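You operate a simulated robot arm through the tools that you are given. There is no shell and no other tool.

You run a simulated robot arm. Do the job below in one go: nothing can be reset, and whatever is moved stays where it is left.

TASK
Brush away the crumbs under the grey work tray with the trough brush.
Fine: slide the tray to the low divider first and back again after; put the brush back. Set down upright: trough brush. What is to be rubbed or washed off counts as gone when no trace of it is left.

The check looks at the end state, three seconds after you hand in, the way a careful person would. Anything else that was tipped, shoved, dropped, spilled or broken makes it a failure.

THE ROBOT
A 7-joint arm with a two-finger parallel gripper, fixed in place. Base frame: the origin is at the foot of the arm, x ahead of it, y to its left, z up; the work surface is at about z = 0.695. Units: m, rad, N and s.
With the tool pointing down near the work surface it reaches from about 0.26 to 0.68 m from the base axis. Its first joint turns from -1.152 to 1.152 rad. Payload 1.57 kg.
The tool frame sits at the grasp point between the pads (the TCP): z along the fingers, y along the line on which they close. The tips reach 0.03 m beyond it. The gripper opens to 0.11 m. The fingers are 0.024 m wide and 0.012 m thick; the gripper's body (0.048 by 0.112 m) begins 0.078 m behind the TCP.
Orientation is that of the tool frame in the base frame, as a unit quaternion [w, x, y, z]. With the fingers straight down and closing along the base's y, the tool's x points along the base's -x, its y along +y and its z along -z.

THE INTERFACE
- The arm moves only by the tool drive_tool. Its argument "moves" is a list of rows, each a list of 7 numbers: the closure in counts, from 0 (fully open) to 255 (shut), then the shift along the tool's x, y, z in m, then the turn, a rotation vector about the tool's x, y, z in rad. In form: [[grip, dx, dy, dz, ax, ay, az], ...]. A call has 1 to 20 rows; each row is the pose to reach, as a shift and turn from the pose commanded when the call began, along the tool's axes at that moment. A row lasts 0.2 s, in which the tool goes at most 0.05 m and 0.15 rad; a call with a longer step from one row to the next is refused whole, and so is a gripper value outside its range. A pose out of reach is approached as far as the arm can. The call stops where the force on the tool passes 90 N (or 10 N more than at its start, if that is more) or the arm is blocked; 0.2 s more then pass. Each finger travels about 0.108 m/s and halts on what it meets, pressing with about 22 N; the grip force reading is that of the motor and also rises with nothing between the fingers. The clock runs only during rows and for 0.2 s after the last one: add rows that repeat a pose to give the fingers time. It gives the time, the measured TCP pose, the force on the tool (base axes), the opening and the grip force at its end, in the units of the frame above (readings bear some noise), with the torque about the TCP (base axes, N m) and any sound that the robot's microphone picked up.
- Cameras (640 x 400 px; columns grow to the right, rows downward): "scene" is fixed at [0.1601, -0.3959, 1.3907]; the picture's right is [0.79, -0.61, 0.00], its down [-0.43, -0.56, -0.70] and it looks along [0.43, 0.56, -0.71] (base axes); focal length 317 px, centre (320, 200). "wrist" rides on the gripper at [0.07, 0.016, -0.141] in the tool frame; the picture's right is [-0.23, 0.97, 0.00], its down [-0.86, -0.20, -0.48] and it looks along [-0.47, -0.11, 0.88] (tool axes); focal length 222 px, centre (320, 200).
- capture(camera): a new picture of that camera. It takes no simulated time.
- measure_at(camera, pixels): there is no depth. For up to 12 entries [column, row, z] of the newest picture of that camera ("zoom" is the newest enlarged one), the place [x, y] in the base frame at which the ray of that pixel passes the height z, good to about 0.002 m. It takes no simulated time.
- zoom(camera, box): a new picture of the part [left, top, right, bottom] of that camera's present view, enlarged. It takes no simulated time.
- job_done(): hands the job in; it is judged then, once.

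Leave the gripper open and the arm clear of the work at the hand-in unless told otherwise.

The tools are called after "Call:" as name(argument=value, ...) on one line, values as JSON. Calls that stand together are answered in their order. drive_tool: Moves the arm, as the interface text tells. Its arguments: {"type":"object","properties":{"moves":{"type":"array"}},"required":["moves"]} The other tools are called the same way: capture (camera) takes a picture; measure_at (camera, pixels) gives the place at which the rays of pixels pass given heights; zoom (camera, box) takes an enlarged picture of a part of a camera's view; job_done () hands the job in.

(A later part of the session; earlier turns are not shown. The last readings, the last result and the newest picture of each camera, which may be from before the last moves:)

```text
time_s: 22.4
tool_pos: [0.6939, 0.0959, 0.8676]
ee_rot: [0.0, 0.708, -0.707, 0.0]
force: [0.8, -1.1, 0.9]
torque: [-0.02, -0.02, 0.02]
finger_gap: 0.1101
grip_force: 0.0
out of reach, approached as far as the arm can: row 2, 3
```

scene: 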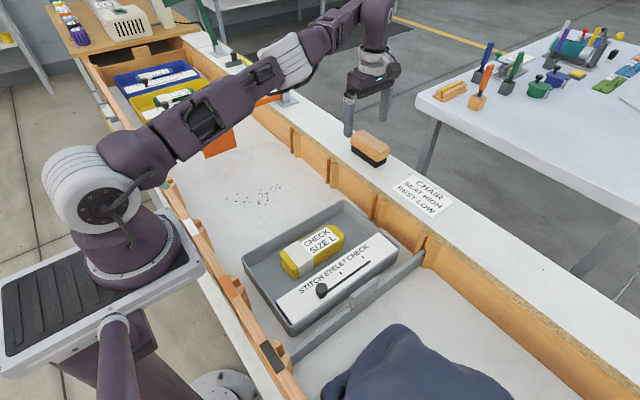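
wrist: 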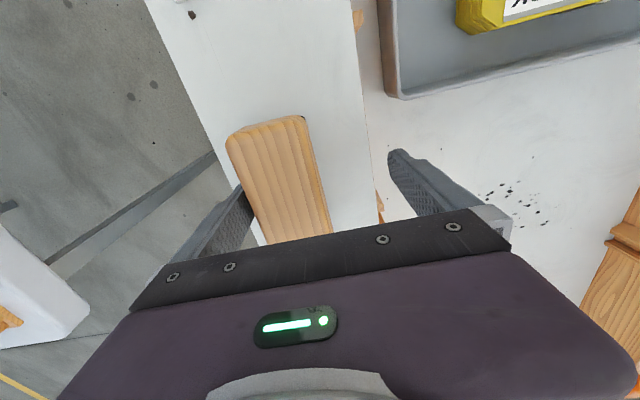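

The limit is x ≈ 0.694. Now I'll close slowly so the outer finger draws the brush inward until both pads hold it.

Call:
drive_tool(moves=[[10, 0, 0, 0, 0, 0, 0], [20, 0, 0, 0, 0, 0, 0], [30, 0, 0, 0, 0, 0, 0], [40, 0, 0, 0, 0, 0, 0], [50, 0, 0, 0, 0, 0, 0], [60, 0, 0, 0, 0, 0, 0], [70, 0, 0, 0, 0, 0, 0], [80, 0, 0, 0, 0, 0, 0], [90, 0, 0, 0, 0, 0, 0], [100, 0, 0, 0, 0, 0, 0], [110, 0, 0, 0, 0, 0, 0], [120, 0, 0, 0, 0, 0, 0]])

Call:
capture(camera="wrist")

Call:
zoom(camera="scene", box=[310, 80, 430, 190])

```text
time_s: 25.0
tool_pos: [0.6936, 0.0954, 0.8665]
ee_rot: [0.0, 0.707, -0.707, 0.0]
force: [-0.2, 0.1, 0.9]
torque: [0.04, -0.04, 0.01]
finger_gap: 0.0585
grip_force: 0.2
```

```text
taken
```

wrist: 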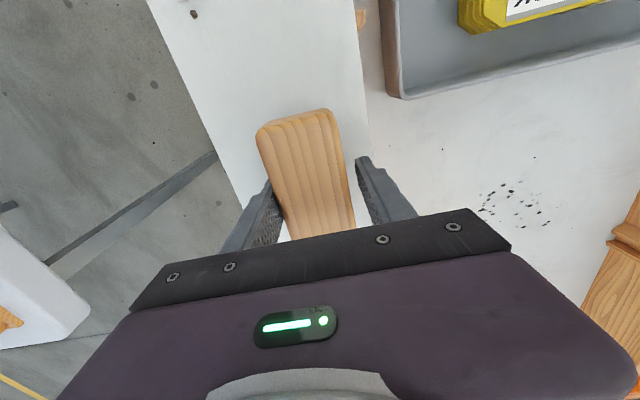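

```text
3.64 times, centred on (370, 135) of scene
```

zoom: 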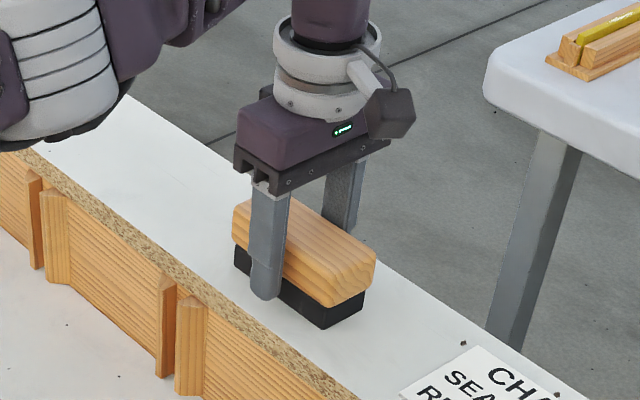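

The brush is sliding in, upright and aligned. I'll finish closing.

Call:
drive_tool(moves=[[130, 0, 0, 0, 0, 0, 0], [140, 0, 0, 0, 0, 0, 0], [150, 0, 0, 0, 0, 0, 0], [160, 0, 0, 0, 0, 0, 0], [180, 0, 0, 0, 0, 0, 0], [210, 0, 0, 0, 0, 0, 0], [255, 0, 0, 0, 0, 0, 0], [255, 0, 0, 0, 0, 0, 0]])

Call:
capture(camera="wrist")

Call:
zoom(camera="scene", box=[310, 80, 430, 190])

```text
time_s: 26.8
tool_pos: [0.6938, 0.0954, 0.8673]
ee_rot: [0.0, 0.707, -0.707, 0.0]
force: [0.5, -0.5, -0.8]
torque: [0.01, 0.0, -0.01]
finger_gap: 0.0496
grip_force: 22.0
```

```text
taken
```

wrist: 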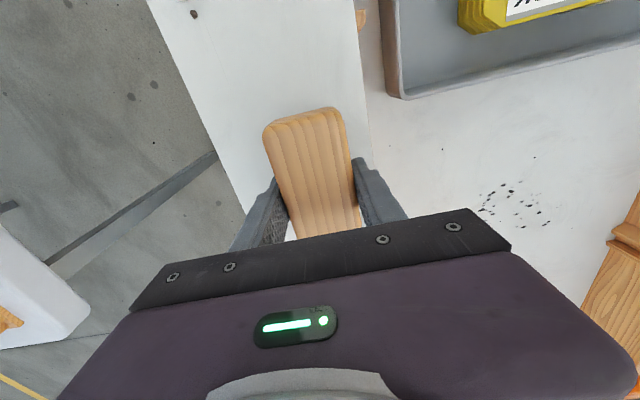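

```text
3.64 times, centred on (370, 135) of scene
```

zoom: 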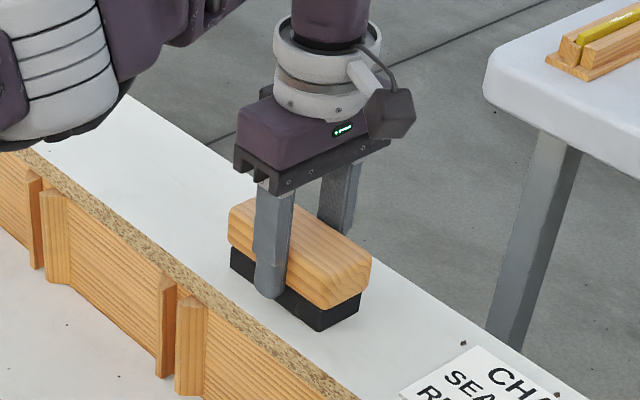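

The brush is held (gap 0.0496 m, 22 N) with its bottom about 4.2 cm below the TCP. I'll lift straight up 10 cm and check it.

Call:
drive_tool(moves=[[255, 0, 0, -0.01, 0, 0, 0], [255, 0, 0, -0.03, 0, 0, 0], [255, 0, 0, -0.06, 0, 0, 0], [255, 0, 0, -0.09, 0, 0, 0], [255, 0, 0.01, -0.11, 0, 0, 0], [255, 0, 0.01, -0.11, 0, 0, 0]])

Call:
capture(camera="wrist")

Call:
zoom(camera="scene", box=[290, 50, 430, 190])

```text
time_s: 28.2
tool_pos: [0.6852, 0.094, 0.9765]
ee_rot: [0.0, -0.707, 0.707, -0.001]
force: [0.2, 0.6, -1.4]
torque: [-0.02, -0.01, 0.05]
finger_gap: 0.0494
grip_force: 22.0
out of reach, approached as far as the arm can: row 3, 4
```

```text
taken
```

wrist: 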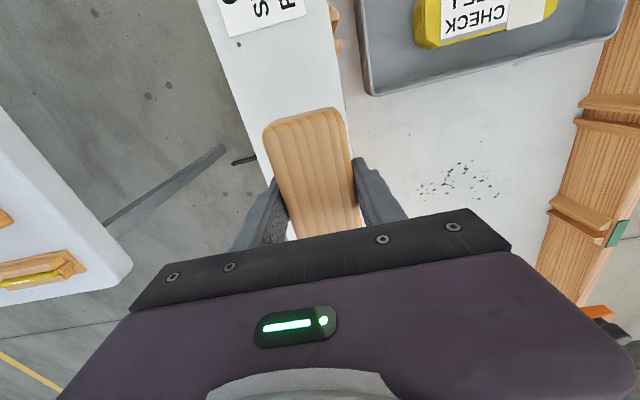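

```text
2.86 times, centred on (360, 120) of scene
```

zoom: 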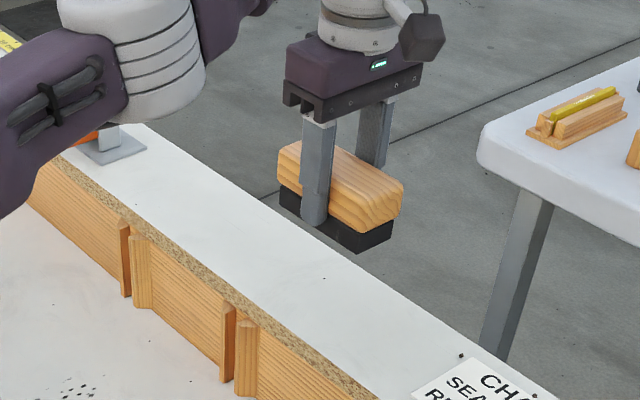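

The brush hangs level in the grip. I'll carry it over the trough to (0.57, 0.29) and lower to about z 0.775, with bristles about 4 cm above the floor.

Call:
drive_tool(moves=[[255, -0.02, 0.015, 0, 0, 0, 0], [255, -0.05, 0.035, 0, 0, 0, 0], [255, -0.085, 0.055, 0, 0, 0, 0], [255, -0.12, 0.075, 0, 0, 0, 0], [255, -0.155, 0.095, 0, 0, 0, 0], [255, -0.18, 0.108, 0, 0, 0, 0], [255, -0.196, 0.115, 0.01, 0, 0, 0], [255, -0.196, 0.115, 0.05, 0, 0, 0], [255, -0.196, 0.115, 0.09, 0, 0, 0], [255, -0.196, 0.115, 0.13, 0, 0, 0], [255, -0.196, 0.115, 0.17, 0, 0, 0], [255, -0.196, 0.115, 0.2, 0, 0, 0], [255, -0.196, 0.115, 0.2, 0, 0, 0]])

Call:
capture(camera="wrist")

Call:
zoom(camera="scene", box=[180, 70, 380, 240])

```text
time_s: 31.0
tool_pos: [0.5694, 0.289, 0.7808]
ee_rot: [0.0, -0.707, 0.707, 0.0]
force: [0.2, 0.6, -1.1]
torque: [0.01, 0.01, -0.04]
finger_gap: 0.0495
grip_force: 22.3
```

```text
taken
```

wrist: 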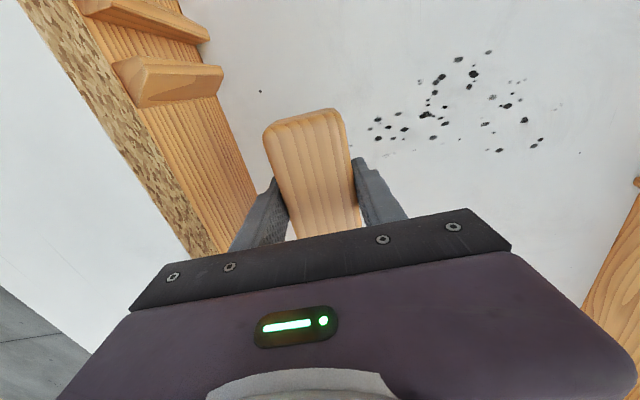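

```text
2.35 times, centred on (280, 155) of scene
```

zoom: 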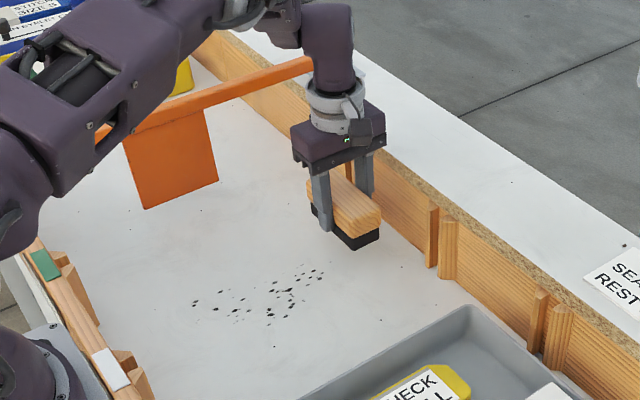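

I'll lower onto the floor in small steps and read the contact force.

Call:
drive_tool(moves=[[255, 0, 0, 0.015, 0, 0, 0], [255, 0, 0, 0.03, 0, 0, 0], [255, 0, 0, 0.038, 0, 0, 0], [255, 0, 0, 0.041, 0, 0, 0], [255, 0, 0, 0.043, 0, 0, 0], [255, 0, 0, 0.043, 0, 0, 0]])

```text
time_s: 32.4
tool_pos: [0.5692, 0.2917, 0.7364]
ee_rot: [0.002, -0.707, 0.707, 0.0]
force: [-6.8, -1.1, 22.5]
torque: [-0.04, 0.2, 0.06]
finger_gap: 0.0499
grip_force: 21.7
```

Contact is at 22 N, a bit firm. I'll ease up 1.5 mm and sweep toward −x across the band at y 0.24–0.34.

Call:
drive_tool(moves=[[255, 0, 0.005, -0.0015, 0, 0, 0], [255, 0, 0.02, -0.0015, 0, 0, 0], [255, 0, 0.04, -0.0015, 0, 0, 0], [255, 0, 0.06, -0.0015, 0, 0, 0], [255, 0, 0.08, -0.0015, 0, 0, 0], [255, 0, 0.1, -0.0015, 0, 0, 0]])

Call:
capture(camera="wrist")

Call:
zoom(camera="scene", box=[180, 70, 380, 240])

```text
time_s: 33.8
tool_pos: [0.4702, 0.2923, 0.7372]
ee_rot: [0.002, -0.707, 0.707, -0.001]
force: [7.6, 1.9, 22.2]
torque: [-0.14, 0.01, 0.07]
finger_gap: 0.0497
grip_force: 21.8
```

```text
taken
```

wrist: 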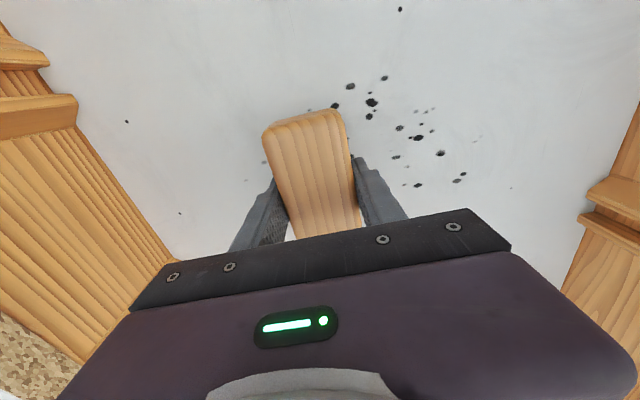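

```text
2.35 times, centred on (280, 155) of scene
```

zoom: 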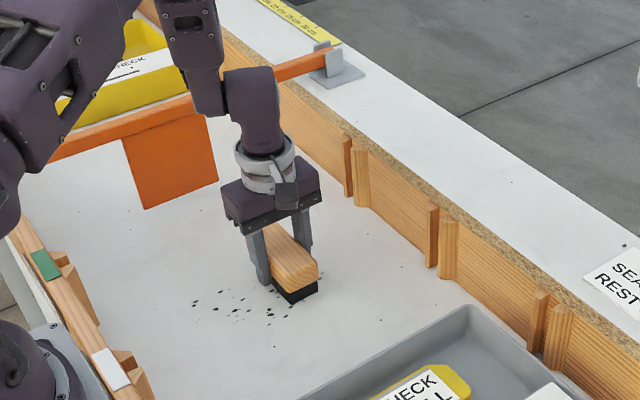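

The swept area is nearly clear, with faint residue at (264,162), so several passes will be needed. I'll continue to x ≈ 0.325.

Call:
drive_tool(moves=[[255, 0, 0.02, 0, 0, 0, 0], [255, 0, 0.04, 0, 0, 0, 0], [255, 0, 0.06, 0, 0, 0, 0], [255, 0, 0.08, 0, 0, 0, 0], [255, 0, 0.1, 0, 0, 0, 0], [255, 0, 0.12, 0, 0, 0, 0], [255, 0, 0.145, 0, 0, 0, 0], [255, 0, 0.145, 0, 0, 0, 0], [255, 0, 0.125, 0, 0, 0, 0], [255, 0, 0.1, 0, 0, 0, 0], [255, 0, 0.075, 0, 0, 0, 0], [255, 0, 0.05, 0, 0, 0, 0], [255, 0, 0.025, 0, 0, 0, 0], [255, 0, 0, 0, 0, 0, 0], [255, 0, -0.025, 0, 0, 0, 0], [255, 0, -0.05, 0, 0, 0, 0], [255, 0, -0.075, 0, 0, 0, 0], [255, 0, -0.1, 0, 0, 0, 0], [255, 0, -0.1, 0, 0, 0, 0]])

Call:
capture(camera="wrist")

Call:
zoom(camera="scene", box=[180, 130, 340, 260])

```text
time_s: 37.8
tool_pos: [0.5668, 0.291, 0.7354]
ee_rot: [0.0, 0.707, -0.707, 0.0]
force: [-0.3, -0.1, -1.3]
torque: [-0.05, -0.01, -0.01]
finger_gap: 0.0497
grip_force: 21.9
```

```text
taken
```

wrist: 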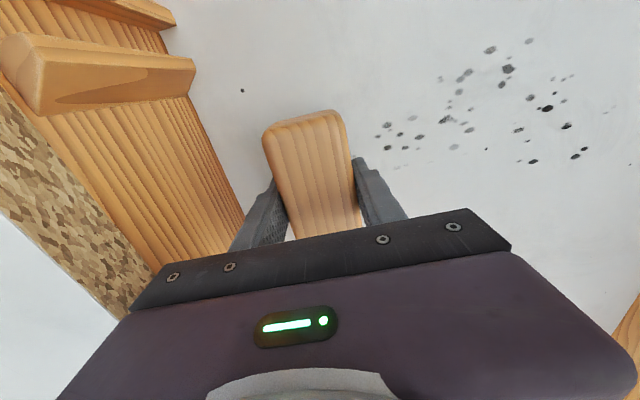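

```text
3.08 times, centred on (260, 195) of scene
```

zoom: 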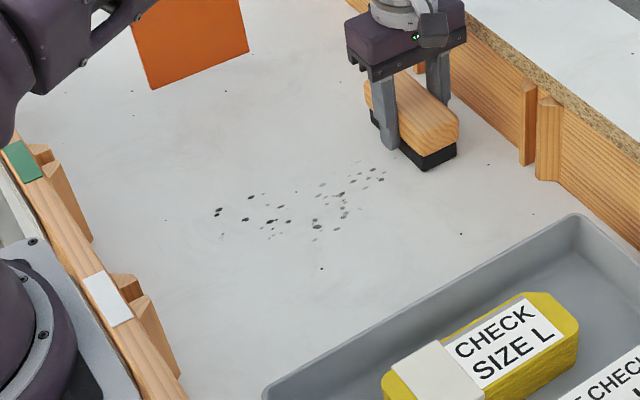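

The marks have faded but aren't gone. The force has dropped to about zero at z 0.735, so the brush rode up slightly in the grip and lost pressure. I'll press down in small increments to regain moderate contact.

Call:
drive_tool(moves=[[255, 0, 0, 0.001, 0, 0, 0], [255, 0, 0, 0.002, 0, 0, 0], [255, 0, 0, 0.002, 0, 0, 0]])

Call:
zoom(camera="scene", box=[250, 100, 350, 200])

```text
time_s: 38.6
tool_pos: [0.5678, 0.2897, 0.7345]
ee_rot: [0.0, 0.707, -0.707, 0.0]
force: [-4.7, -1.3, 14.4]
torque: [-0.23, 0.24, -0.04]
finger_gap: 0.0498
grip_force: 21.8
```

```text
4.00 times, centred on (300, 150) of scene
```

zoom: 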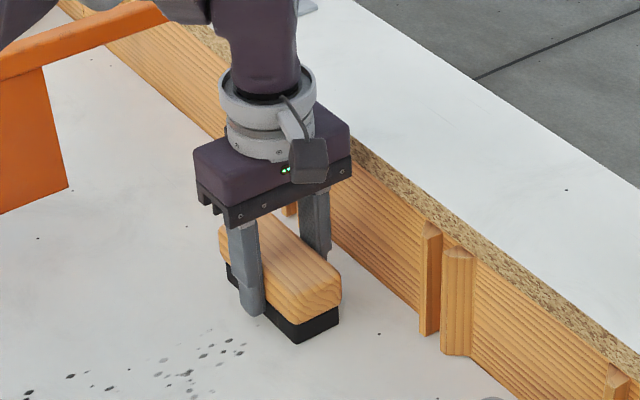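

Contact is about 14 N. I'll stroke to x ≈ 0.33 and read the force there.

Call:
drive_tool(moves=[[255, 0, 0.02, 0, 0, 0, 0], [255, 0, 0.04, 0, 0, 0, 0], [255, 0, 0.06, 0, 0, 0, 0], [255, 0, 0.08, 0, 0, 0, 0], [255, 0, 0.1, 0, 0, 0, 0], [255, 0, 0.12, 0, 0, 0, 0], [255, 0, 0.14, 0, 0, 0, 0], [255, 0, 0.16, 0, 0, 0, 0], [255, 0, 0.18, 0, 0, 0, 0], [255, 0, 0.2, 0, 0, 0, 0], [255, 0, 0.22, 0, 0, 0, 0], [255, 0, 0.24, 0, 0, 0, 0]])

Call:
capture(camera="wrist")

Call:
zoom(camera="scene", box=[180, 130, 340, 260])

```text
time_s: 41.2
tool_pos: [0.3261, 0.2902, 0.7339]
ee_rot: [-0.002, 0.707, -0.707, 0.0]
force: [7.4, 0.6, 20.0]
torque: [-0.25, -0.07, 0.1]
finger_gap: 0.0497
grip_force: 21.6
```

```text
taken
```

wrist: 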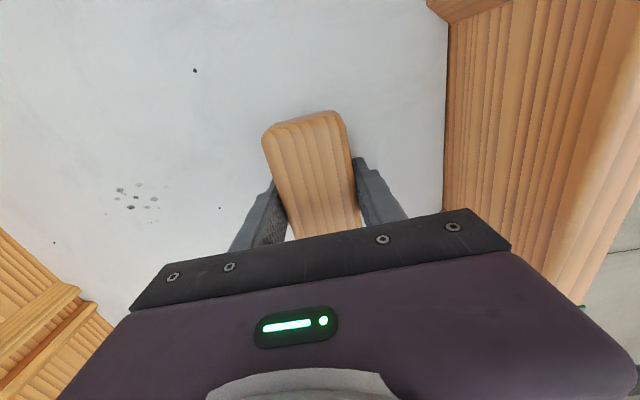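

```text
3.08 times, centred on (260, 195) of scene
```

zoom: 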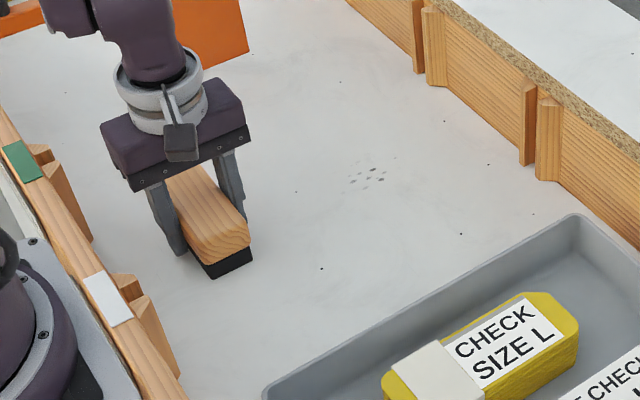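

Almost everything is gone. Faint marks remain at about x 0.50–0.54, so I'll stroke back and make short strokes there.

Call:
drive_tool(moves=[[255, 0, -0.025, 0, 0, 0, 0], [255, 0, -0.05, 0, 0, 0, 0], [255, 0, -0.075, 0, 0, 0, 0], [255, 0, -0.1, 0, 0, 0, 0], [255, 0, -0.125, 0, 0, 0, 0], [255, 0, -0.15, 0, 0, 0, 0], [255, 0, -0.17, 0.0005, 0, 0, 0], [255, 0, -0.19, 0.0005, 0, 0, 0], [255, 0, -0.21, 0.001, 0, 0, 0], [255, 0, -0.23, 0.001, 0, 0, 0], [255, 0, -0.24, 0.001, 0, 0, 0], [255, 0, -0.22, 0.001, 0, 0, 0], [255, 0, -0.2, 0.001, 0, 0, 0], [255, 0, -0.18, 0.001, 0, 0, 0], [255, 0, -0.16, 0.001, 0, 0, 0], [255, 0, -0.14, 0.001, 0, 0, 0], [255, 0, -0.12, 0.001, 0, 0, 0]])

Call:
capture(camera="wrist")

Call:
zoom(camera="scene", box=[180, 130, 340, 260])

```text
time_s: 44.8
tool_pos: [0.4492, 0.2896, 0.7344]
ee_rot: [0.0, 0.707, -0.707, 0.0]
force: [-0.3, -0.1, -0.7]
torque: [0.01, -0.02, 0.02]
finger_gap: 0.0498
grip_force: 22.0
```

```text
taken
```

wrist: 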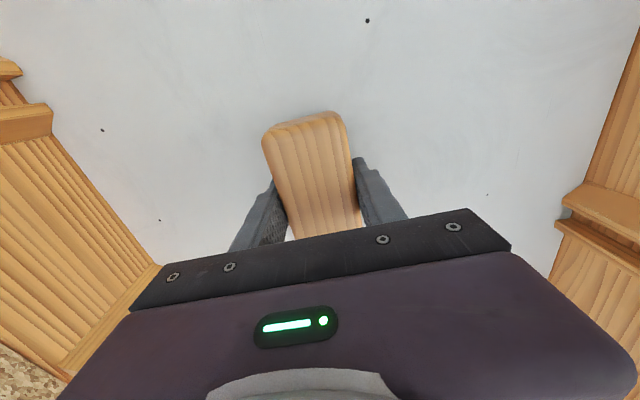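

```text
3.08 times, centred on (260, 195) of scene
```

zoom: 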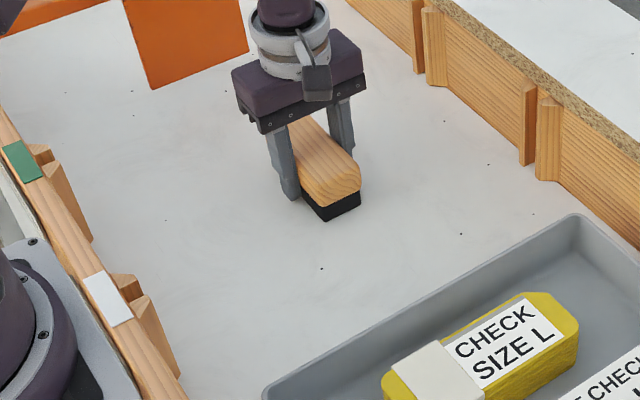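

The band looks clear. One dot is left at zoom (321,268), which may just be a floor speck. I'll lift and look closely at the whole area.

Call:
drive_tool(moves=[[255, 0, 0, -0.02, 0, 0, 0], [255, 0, 0, -0.06, 0, 0, 0], [255, 0.02, -0.02, -0.1, 0, 0, 0], [255, 0.05, -0.05, -0.12, 0, 0, 0], [255, 0.08, -0.08, -0.13, 0, 0, 0], [255, 0.1, -0.1, -0.13, 0, 0, 0], [255, 0.13, -0.12, -0.13, 0, 0, 0], [255, 0.13, -0.12, -0.13, 0, 0, 0]])

Call:
capture(camera="wrist")

Call:
zoom(camera="scene", box=[190, 160, 310, 240])

Call:
zoom(camera="wrist", box=[340, 60, 600, 220])

```text
time_s: 46.6
tool_pos: [0.5669, 0.1604, 0.8594]
ee_rot: [-0.001, 0.708, -0.707, 0.0]
force: [-0.6, 0.4, -1.5]
torque: [-0.01, -0.03, 0.03]
finger_gap: 0.0496
grip_force: 21.3
```

```text
taken
```

wrist: 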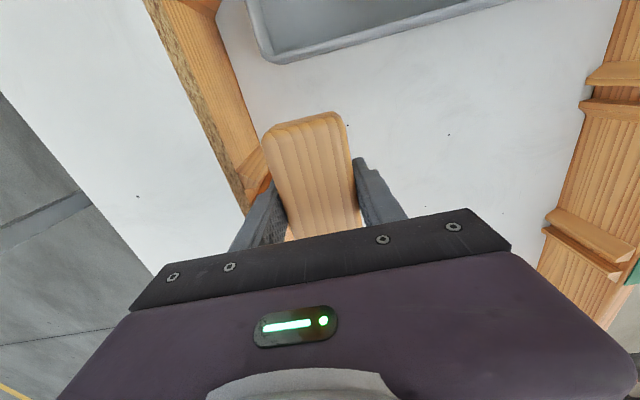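

```text
5.00 times, centred on (250, 200) of scene
```

zoom: 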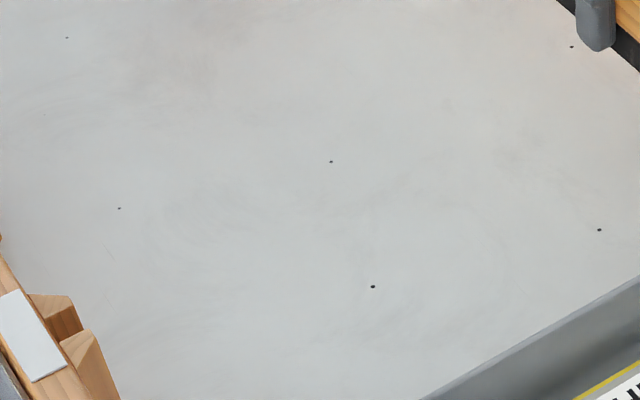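

```text
2.46 times, centred on (470, 140) of wrist
```

zoom: 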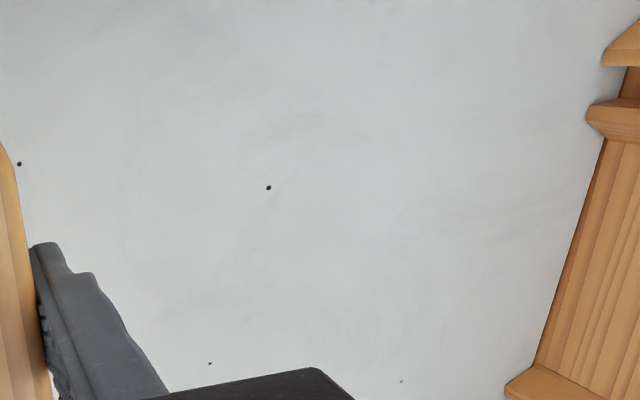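

The faint marks are gone. The remaining dots are evenly scattered and unchanged where I brushed, e.g. (331,162), so they are floor texture. To be thorough I'll brush a second strip at y ≈ 0.22, which includes the dot at (0.397, 0.20).

Call:
drive_tool(moves=[[255, -0.03, 0.004, 0, 0, 0, 0], [255, -0.063, 0.007, 0.01, 0, 0, 0], [255, -0.063, 0.007, 0.05, 0, 0, 0], [255, -0.063, 0.007, 0.09, 0, 0, 0], [255, -0.063, 0.007, 0.115, 0, 0, 0], [255, -0.063, 0.007, 0.122, 0, 0, 0], [255, -0.063, 0.007, 0.1255, 0, 0, 0], [255, -0.063, 0.007, 0.1265, 0, 0, 0], [255, -0.063, 0.007, 0.1265, 0, 0, 0]])

```text
time_s: 48.6
tool_pos: [0.5608, 0.2234, 0.7363]
ee_rot: [0.0, 0.707, -0.707, 0.0]
force: [0.2, -0.5, -1.3]
torque: [-0.01, -0.01, 0.01]
finger_gap: 0.0497
grip_force: 21.9
```

No contact yet; I'll lower 2 mm more.

Call:
drive_tool(moves=[[255, 0, 0, 0.001, 0, 0, 0], [255, 0, 0, 0.002, 0, 0, 0], [255, 0, 0, 0.002, 0, 0, 0]])

```text
time_s: 49.4
tool_pos: [0.5609, 0.2224, 0.7362]
ee_rot: [0.0, -0.707, 0.707, 0.0]
force: [0.3, 0.4, -1.1]
torque: [0.0, -0.01, -0.02]
finger_gap: 0.0497
grip_force: 21.7
```

Call:
drive_tool(moves=[[255, 0, 0, 0.001, 0, 0, 0], [255, 0, 0, 0.002, 0, 0, 0], [255, 0, 0, 0.002, 0, 0, 0]])

```text
time_s: 50.2
tool_pos: [0.5617, 0.2238, 0.7331]
ee_rot: [0.0, 0.707, -0.707, 0.0]
force: [0.8, 0.4, -2.0]
torque: [-0.04, -0.01, -0.01]
finger_gap: 0.0496
grip_force: 22.4
```

Still free (force about −1.5 N, just the brush weight). I'll go down another 2 mm in small steps.

Call:
drive_tool(moves=[[255, 0, 0, 0.001, 0, 0, 0], [255, 0, 0, 0.002, 0, 0, 0], [255, 0, 0, 0.002, 0, 0, 0]])

Call:
zoom(camera="scene", box=[260, 130, 340, 220])

```text
time_s: 51.0
tool_pos: [0.5614, 0.2243, 0.7324]
ee_rot: [-0.001, 0.708, -0.706, 0.0]
force: [-0.7, -4.3, 21.7]
torque: [-0.01, 0.09, 0.04]
finger_gap: 0.0498
grip_force: 21.8
```

```text
4.44 times, centred on (300, 175) of scene
```

zoom: 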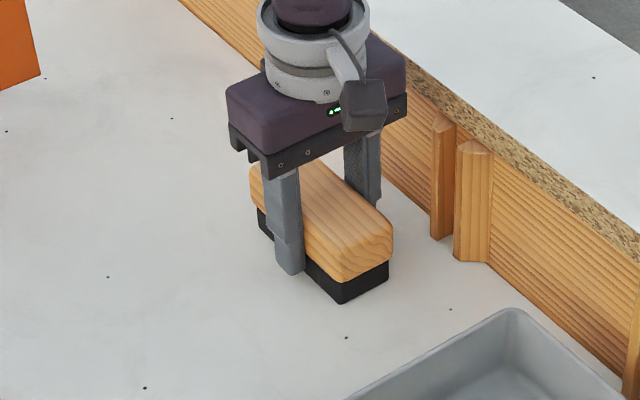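

Contact. I'll stroke this strip to x ≈ 0.33 and back, slightly eased.

Call:
drive_tool(moves=[[255, 0, 0.02, -0.0005, 0, 0, 0], [255, 0, 0.045, -0.0005, 0, 0, 0], [255, 0, 0.07, -0.0005, 0, 0, 0], [255, 0, 0.095, -0.0005, 0, 0, 0], [255, 0, 0.12, -0.0005, 0, 0, 0], [255, 0, 0.145, -0.0005, 0, 0, 0], [255, 0, 0.17, -0.0005, 0, 0, 0], [255, 0, 0.195, -0.0005, 0, 0, 0], [255, 0, 0.22, -0.0005, 0, 0, 0], [255, 0, 0.23, -0.0005, 0, 0, 0]])

Call:
zoom(camera="scene", box=[190, 160, 310, 240])

```text
time_s: 53.2
tool_pos: [0.3323, 0.2217, 0.7307]
ee_rot: [0.001, 0.707, -0.707, 0.0]
force: [0.1, 0.3, -1.1]
torque: [-0.02, 0.02, -0.02]
finger_gap: 0.0497
grip_force: 22.2
```

```text
5.00 times, centred on (250, 200) of scene
```

zoom: 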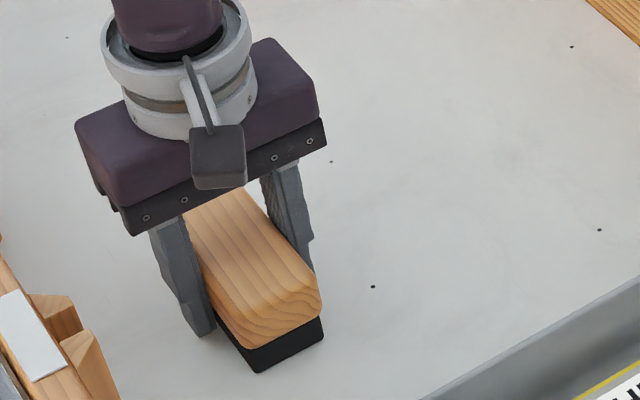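

The floor is clear apart from the texture dots. Next I'll return the brush: lift, and carry it above the ledge to about (0.685, 0.0955, 0.95).

Call:
drive_tool(moves=[[255, 0, 0, -0.03, 0, 0, 0], [255, 0, 0, -0.07, 0, 0, 0], [255, 0, 0, -0.11, 0, 0, 0], [255, 0, 0, -0.15, 0, 0, 0], [255, 0, 0, -0.19, 0, 0, 0], [255, 0, -0.01, -0.22, 0, 0, 0], [255, 0.015, -0.05, -0.222, 0, 0, 0], [255, 0.03, -0.09, -0.222, 0, 0, 0], [255, 0.045, -0.13, -0.222, 0, 0, 0], [255, 0.06, -0.17, -0.222, 0, 0, 0], [255, 0.075, -0.21, -0.222, 0, 0, 0], [255, 0.09, -0.25, -0.222, 0, 0, 0], [255, 0.105, -0.29, -0.222, 0, 0, 0], [255, 0.118, -0.325, -0.222, 0, 0, 0], [255, 0.126, -0.345, -0.222, 0, 0, 0], [255, 0.126, -0.35, -0.222, 0, 0, 0], [255, 0.126, -0.35, -0.222, 0, 0, 0]])

Call:
capture(camera="wrist")

Call:
zoom(camera="scene", box=[190, 140, 330, 250])

Call:
zoom(camera="scene", box=[290, 60, 430, 200])

```text
time_s: 56.8
tool_pos: [0.6804, 0.0962, 0.954]
ee_rot: [0.0, 0.707, -0.707, 0.0]
force: [0.6, 0.5, -0.2]
torque: [0.03, -0.03, -0.01]
finger_gap: 0.0497
grip_force: 22.1
```

```text
taken
```

wrist: 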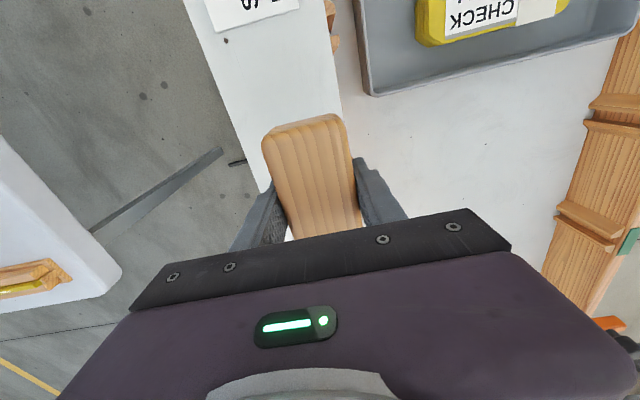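

```text
3.64 times, centred on (260, 195) of scene
```

zoom: 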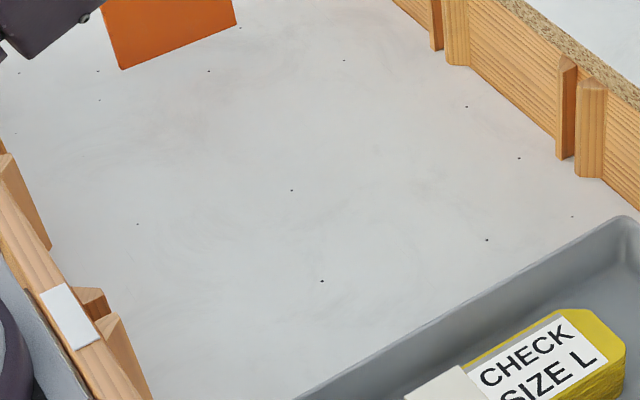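

```text
2.86 times, centred on (360, 130) of scene
```

zoom: 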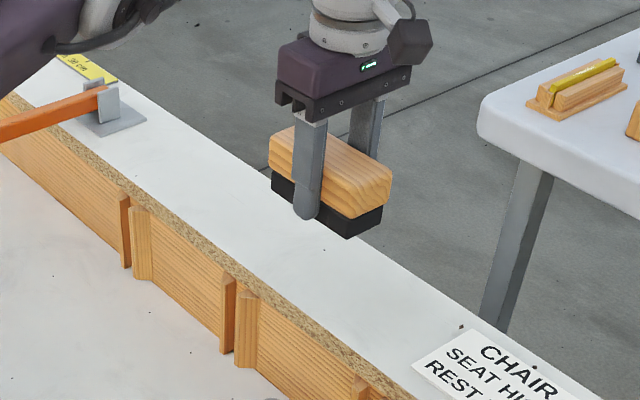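

The floor is clean. Now I'll descend in steps toward the ledge, moving out to x ≈ 0.692.

Call:
drive_tool(moves=[[255, 0, 0, 0.03, 0, 0, 0], [255, 0, -0.005, 0.055, 0, 0, 0], [255, 0, -0.012, 0.075, 0, 0, 0], [255, 0, -0.012, 0.083, 0, 0, 0], [255, 0, -0.012, 0.087, 0, 0, 0], [255, 0, -0.012, 0.087, 0, 0, 0]])

Call:
zoom(camera="scene", box=[310, 90, 420, 190])

```text
time_s: 58.2
tool_pos: [0.694, 0.0984, 0.8648]
ee_rot: [-0.001, 0.707, -0.707, 0.001]
force: [0.2, -0.3, -1.3]
torque: [-0.01, 0.01, -0.04]
finger_gap: 0.0499
grip_force: 22.4
```

```text
4.00 times, centred on (365, 140) of scene
```

zoom: 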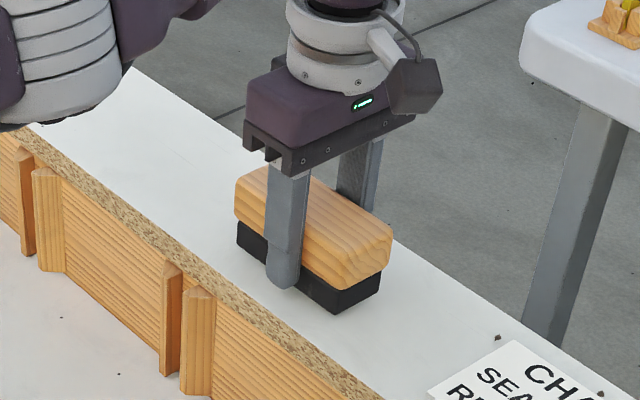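

Close to the ledge. I'll lower in 1 mm steps and check for contact.

Call:
drive_tool(moves=[[255, 0, 0, 0.001, 0, 0, 0], [255, 0, 0, 0.002, 0, 0, 0], [255, 0, 0, 0.003, 0, 0, 0], [255, 0, 0, 0.003, 0, 0, 0]])

```text
time_s: 59.2
tool_pos: [0.6939, 0.0985, 0.862]
ee_rot: [0.0, 0.708, -0.707, 0.001]
force: [0.7, -0.1, -1.4]
torque: [0.01, -0.02, -0.02]
finger_gap: 0.0497
grip_force: 21.7
```

Call:
drive_tool(moves=[[255, 0, 0, 0.001, 0, 0, 0], [255, 0, 0, 0.0015, 0, 0, 0], [255, 0, 0, 0.0015, 0, 0, 0]])

```text
time_s: 60.0
tool_pos: [0.6941, 0.0977, 0.8606]
ee_rot: [0.001, -0.707, 0.707, -0.001]
force: [0.6, 0.4, -1.5]
torque: [-0.01, -0.01, -0.01]
finger_gap: 0.0496
grip_force: 21.7
```

Call:
drive_tool(moves=[[255, 0, 0, 0.001, 0, 0, 0], [255, 0, 0, 0.0015, 0, 0, 0], [255, 0, 0, 0.0015, 0, 0, 0]])

Call:
zoom(camera="scene", box=[330, 110, 410, 180])

```text
time_s: 60.8
tool_pos: [0.6932, 0.0979, 0.8594]
ee_rot: [0.0, 0.707, -0.707, 0.0]
force: [0.7, 2.3, 4.1]
torque: [0.41, -0.05, -0.04]
finger_gap: 0.0498
grip_force: 22.0
```

```text
5.71 times, centred on (370, 145) of scene
```

zoom: 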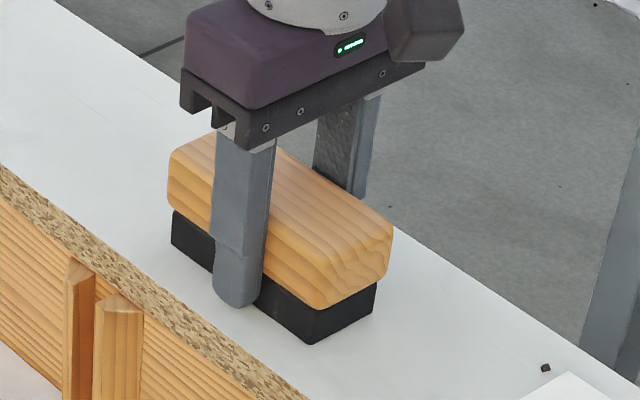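

Contact is light, about 5 N. I'll open the gripper slowly and then rise straight up.

Call:
drive_tool(moves=[[130, 0, 0, 0, 0, 0, 0], [115, 0, 0, 0, 0, 0, 0], [100, 0, 0, 0, 0, 0, 0], [80, 0, 0, 0, 0, 0, 0], [60, 0, 0, 0, 0, 0, 0], [60, 0, 0, -0.01, 0, 0, 0], [60, 0, 0.004, -0.03, 0, 0, 0], [60, 0, 0.008, -0.06, 0, 0, 0], [60, 0, 0.012, -0.1, 0, 0, 0], [60, 0, 0.012, -0.1, 0, 0, 0]])

Call:
capture(camera="wrist")

Call:
zoom(camera="scene", box=[335, 115, 405, 180])

```text
time_s: 63.0
tool_pos: [0.6836, 0.0987, 0.9599]
ee_rot: [0.0, 0.707, -0.707, -0.001]
force: [0.6, -0.3, 0.3]
torque: [0.01, -0.02, 0.03]
finger_gap: 0.084
grip_force: 0.1
```

```text
taken
```

wrist: 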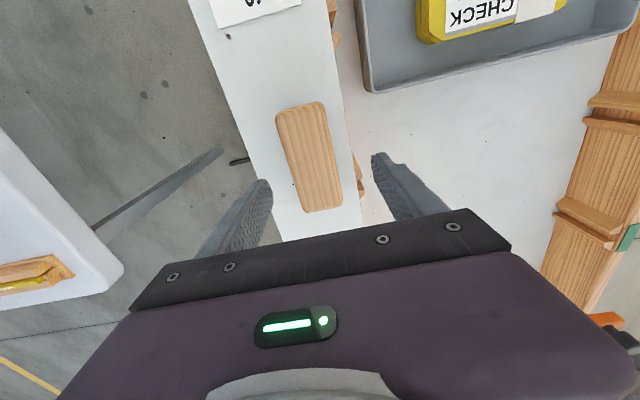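

```text
6.15 times, centred on (370, 148) of scene
```

zoom: 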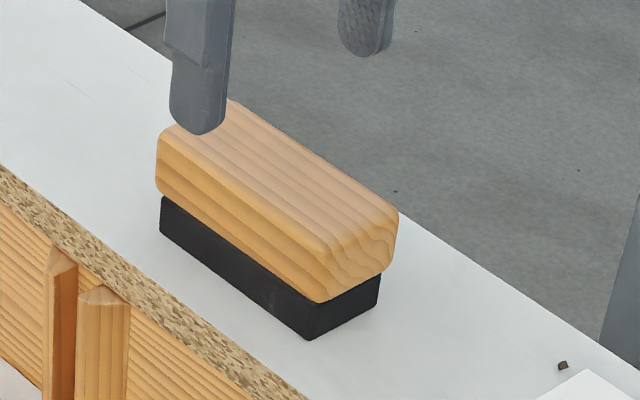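

The brush stands upright, about 2 cm nearer than before. I'll measure how far to push it back by comparing bottom corners with the original zoom (355,327) and (203,218).

Call:
measure_at(camera="zoom", pixels=[[312, 340, 0.825], [160, 231, 0.825], [378, 305, 0.825], [355, 327, 0.825], [203, 218, 0.825], [420, 293, 0.825]])

```text
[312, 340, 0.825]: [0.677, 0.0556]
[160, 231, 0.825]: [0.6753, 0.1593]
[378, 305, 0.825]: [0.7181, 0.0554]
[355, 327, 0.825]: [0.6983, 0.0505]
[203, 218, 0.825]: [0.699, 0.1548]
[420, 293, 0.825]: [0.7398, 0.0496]
```

The push needed is about 2.2 cm in +x. I'll turn the gripper back to closing along y and set it behind the brush's near side at x 0.635, y 0.105, so the two spread fingers push it evenly.

Call:
drive_tool(moves=[[60, 0, 0.005, 0, 0, 0, 0.143], [60, 0, 0.01, 0, 0, 0, 0.286], [60, -0.001, 0.015, 0, 0, 0, 0.429], [60, -0.002, 0.02, 0, 0, 0, 0.572], [60, -0.003, 0.025, 0, 0, 0, 0.715], [60, -0.004, 0.03, 0, 0, 0, 0.858], [60, -0.005, 0.035, 0, 0, 0, 1.001], [60, -0.006, 0.04, 0, 0, 0, 1.144], [60, -0.007, 0.044, 0, 0, 0, 1.287], [60, -0.008, 0.047, 0, 0, 0, 1.43], [60, -0.008, 0.0486, 0, 0, 0, 1.5708], [60, -0.008, 0.0486, 0, 0, 0, 1.5708]])

Call:
capture(camera="wrist")

```text
time_s: 65.6
tool_pos: [0.6338, 0.1065, 0.9601]
ee_rot: [0.0, 0.0, 1.0, 0.0]
force: [0.0, 0.5, -0.3]
torque: [-0.02, 0.01, 0.02]
finger_gap: 0.0842
grip_force: 0.0
out of reach, approached as far as the arm can: row 2, 3, 4
```

```text
taken
```

wrist: 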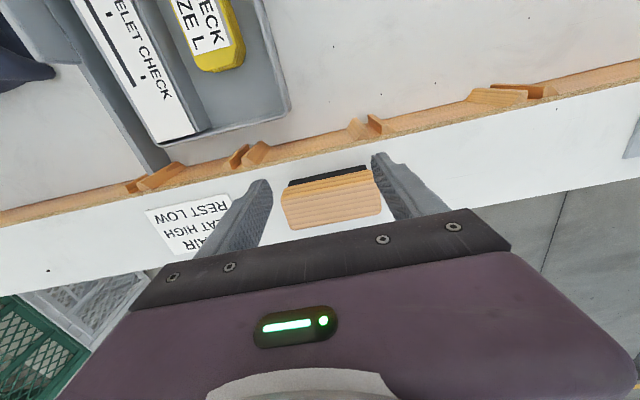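

The brush is centred between the fingers. I'll narrow to about 0.06 m and lower behind its near side to z ≈ 0.862 (tips about 7 mm above the ledge).

Call:
drive_tool(moves=[[90, 0, 0, 0.03, 0, 0, 0], [116, 0, 0, 0.06, 0, 0, 0], [116, 0, 0, 0.085, 0, 0, 0], [116, 0, 0, 0.097, 0, 0, 0], [116, 0, 0, 0.097, 0, 0, 0]])

Call:
capture(camera="wrist")

Call:
zoom(camera="scene", box=[335, 115, 405, 180])

```text
time_s: 66.8
tool_pos: [0.6328, 0.1058, 0.8652]
ee_rot: [0.0, 0.0, 1.0, -0.001]
force: [0.1, -0.1, -0.7]
torque: [-0.01, 0.01, -0.03]
finger_gap: 0.0601
grip_force: 0.1
```

```text
taken
```

wrist: 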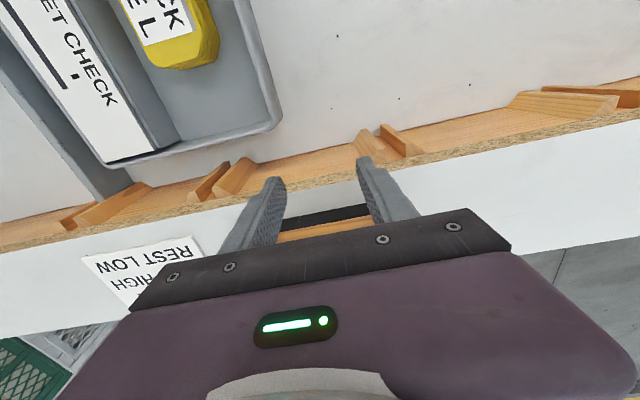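

```text
6.15 times, centred on (370, 148) of scene
```

zoom: 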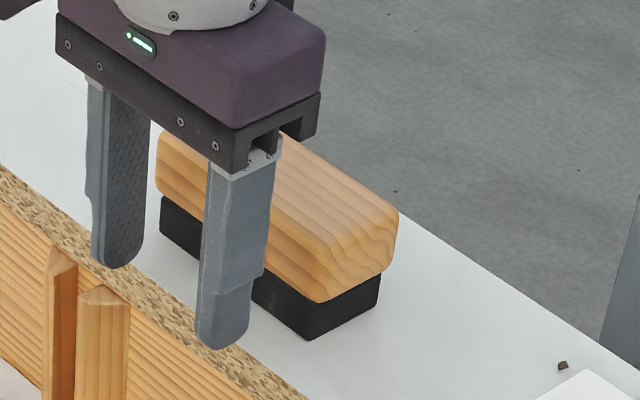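

Both fingers are beside the near face. I'll push gently in +x to TCP x ≈ 0.673 first and check.

Call:
drive_tool(moves=[[116, -0.01, 0, 0.002, 0, 0, 0], [116, -0.018, 0, 0.002, 0, 0, 0], [116, -0.023, 0, 0.002, 0, 0, 0], [116, -0.027, 0, 0.002, 0, 0, 0], [116, -0.031, 0, 0.002, 0, 0, 0], [116, -0.035, 0, 0.002, 0, 0, 0], [116, -0.04, 0, 0.002, 0, 0, 0], [116, -0.04, 0, 0.002, 0, 0, 0]])

Call:
zoom(camera="scene", box=[335, 115, 405, 180])

```text
time_s: 68.6
tool_pos: [0.6746, 0.1067, 0.8608]
ee_rot: [0.0, 0.0, 1.0, -0.001]
force: [0.6, -0.4, 0.7]
torque: [-0.01, 0.03, 0.01]
finger_gap: 0.0599
grip_force: 0.2
```

```text
6.15 times, centred on (370, 148) of scene
```

zoom: 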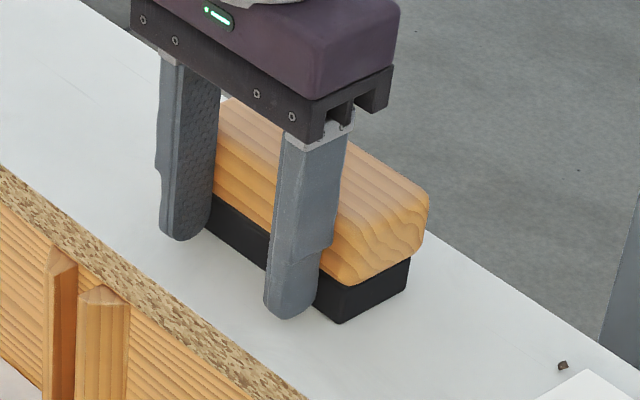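

Call:
measure_at(camera="zoom", pixels=[[341, 323, 0.825], [408, 289, 0.825], [429, 195, 0.88], [442, 195, 0.88]])

```text
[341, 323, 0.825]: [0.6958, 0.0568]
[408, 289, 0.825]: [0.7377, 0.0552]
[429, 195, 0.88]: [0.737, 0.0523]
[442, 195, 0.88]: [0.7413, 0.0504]
```

About 2.5 mm remain. I'll push that, back off, and rise clear.

Call:
drive_tool(moves=[[116, -0.0025, 0, 0, 0, 0, 0], [116, -0.0025, 0, 0, 0, 0, 0], [116, 0.01, 0, 0, 0, 0, 0], [116, 0.025, 0, -0.005, 0, 0, 0], [116, 0.035, 0, -0.04, 0, 0, 0], [116, 0.04, 0, -0.08, 0, 0, 0], [116, 0.04, 0, -0.12, 0, 0, 0], [116, 0.04, 0, -0.12, 0, 0, 0]])

Call:
zoom(camera="scene", box=[335, 115, 405, 180])

Call:
capture(camera="wrist")

```text
time_s: 70.4
tool_pos: [0.6327, 0.1083, 0.9814]
ee_rot: [-0.001, 0.001, 1.0, 0.0]
force: [0.3, 0.7, 0.2]
torque: [0.0, 0.02, -0.02]
finger_gap: 0.0597
grip_force: 0.1
```

```text
6.15 times, centred on (370, 148) of scene
```

zoom: 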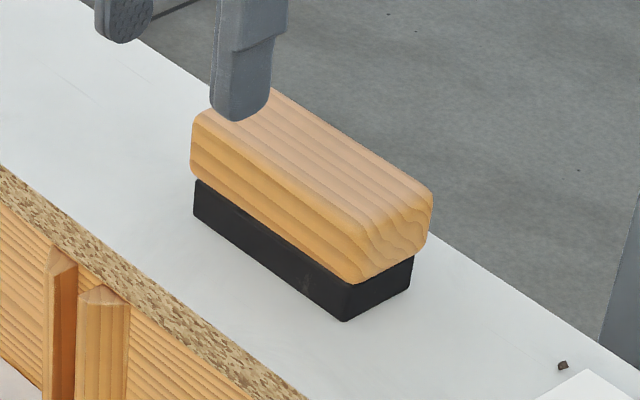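

```text
taken
```

wrist: 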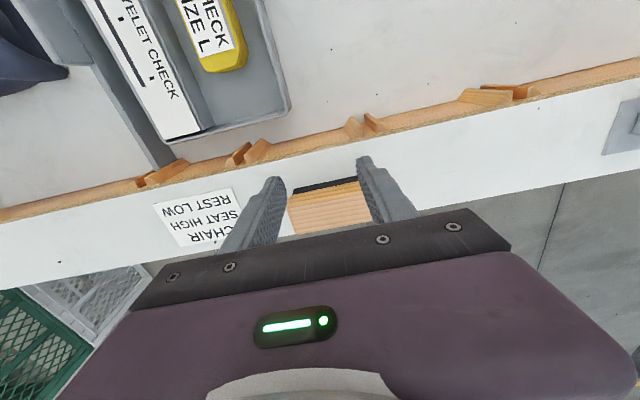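

The brush is upright within a few mm of its original place. Now the tray: I'll move over the gripped wall spot (0.439, 0.065) with the gripper at about 0.035 m and stop at z ≈ 0.80.

Call:
drive_tool(moves=[[130, 0.04, -0.01, 0, 0, 0, 0], [150, 0.08, -0.02, 0, 0, 0, 0], [174, 0.12, -0.03, 0, 0, 0, 0], [174, 0.16, -0.038, 0, 0, 0, 0], [174, 0.193, -0.043, 0.01, 0, 0, 0], [174, 0.193, -0.043, 0.05, 0, 0, 0], [174, 0.193, -0.043, 0.09, 0, 0, 0], [174, 0.193, -0.043, 0.13, 0, 0, 0], [174, 0.193, -0.043, 0.16, 0, 0, 0], [174, 0.193, -0.043, 0.181, 0, 0, 0], [174, 0.193, -0.043, 0.181, 0, 0, 0]])

Call:
capture(camera="wrist")

Call:
zoom(camera="wrist", box=[240, 100, 400, 250])

Call:
capture(camera="scene")

```text
time_s: 72.8
tool_pos: [0.4399, 0.0633, 0.8006]
ee_rot: [0.0, 0.001, 1.0, 0.0]
force: [0.7, 0.4, -0.8]
torque: [0.04, -0.01, 0.01]
finger_gap: 0.0349
grip_force: 0.0
```

```text
taken
```

wrist: 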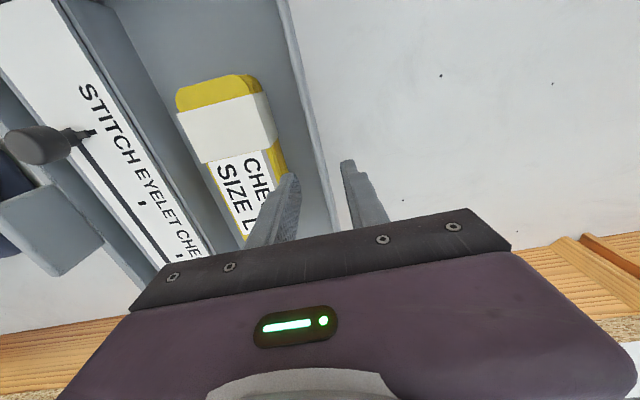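

```text
2.67 times, centred on (320, 175) of wrist
```

zoom: 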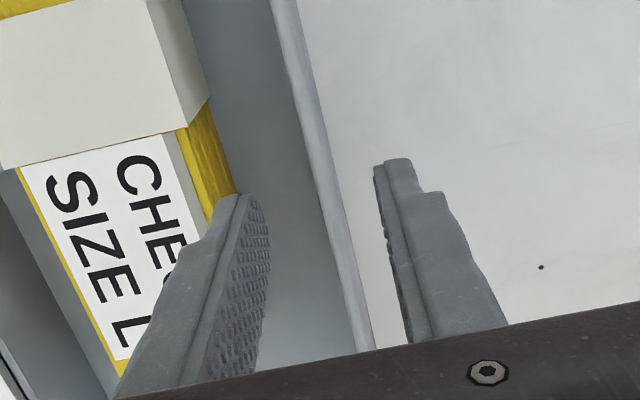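

```text
taken
```

scene: 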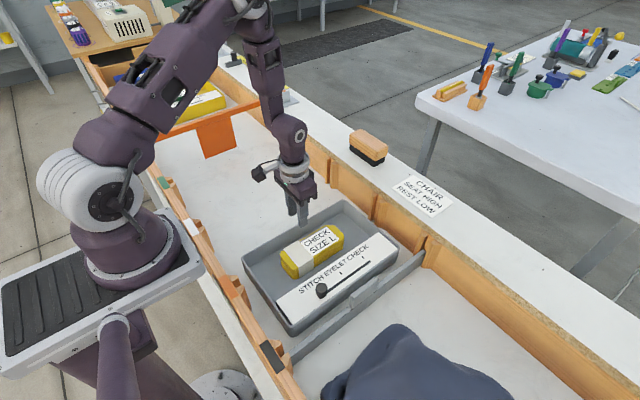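

The view matches the earlier pre-grasp view. I'll lower to z ≈ 0.741 and close on the wall.

Call:
drive_tool(moves=[[174, 0, 0.001, 0.02, 0, 0, 0], [174, 0, 0.001, 0.04, 0, 0, 0], [174, 0, 0.001, 0.055, 0, 0, 0], [174, 0, 0.001, 0.06, 0, 0, 0], [174, 0, 0.001, 0.06, 0, 0, 0], [200, 0, 0.001, 0.06, 0, 0, 0], [220, 0, 0.001, 0.06, 0, 0, 0], [240, 0, 0.001, 0.06, 0, 0, 0], [255, 0, 0.001, 0.06, 0, 0, 0], [255, 0, 0.001, 0.06, 0, 0, 0]])

Call:
capture(camera="wrist")

```text
time_s: 75.0
tool_pos: [0.4419, 0.0647, 0.7412]
ee_rot: [-0.001, 0.0, 1.0, 0.0]
force: [-0.2, 3.1, 2.5]
torque: [0.0, 0.06, 0.04]
finger_gap: 0.0048
grip_force: 22.1
```

```text
taken
```

wrist: 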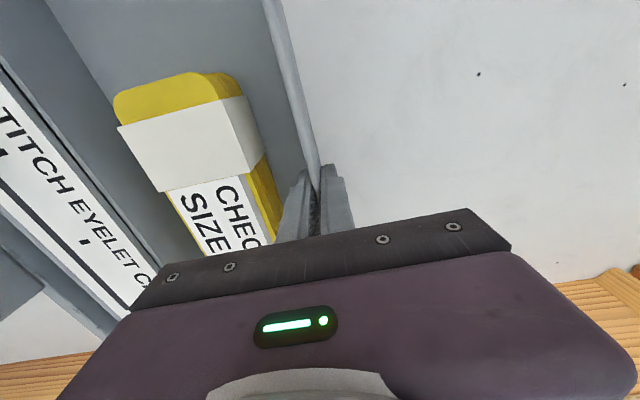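

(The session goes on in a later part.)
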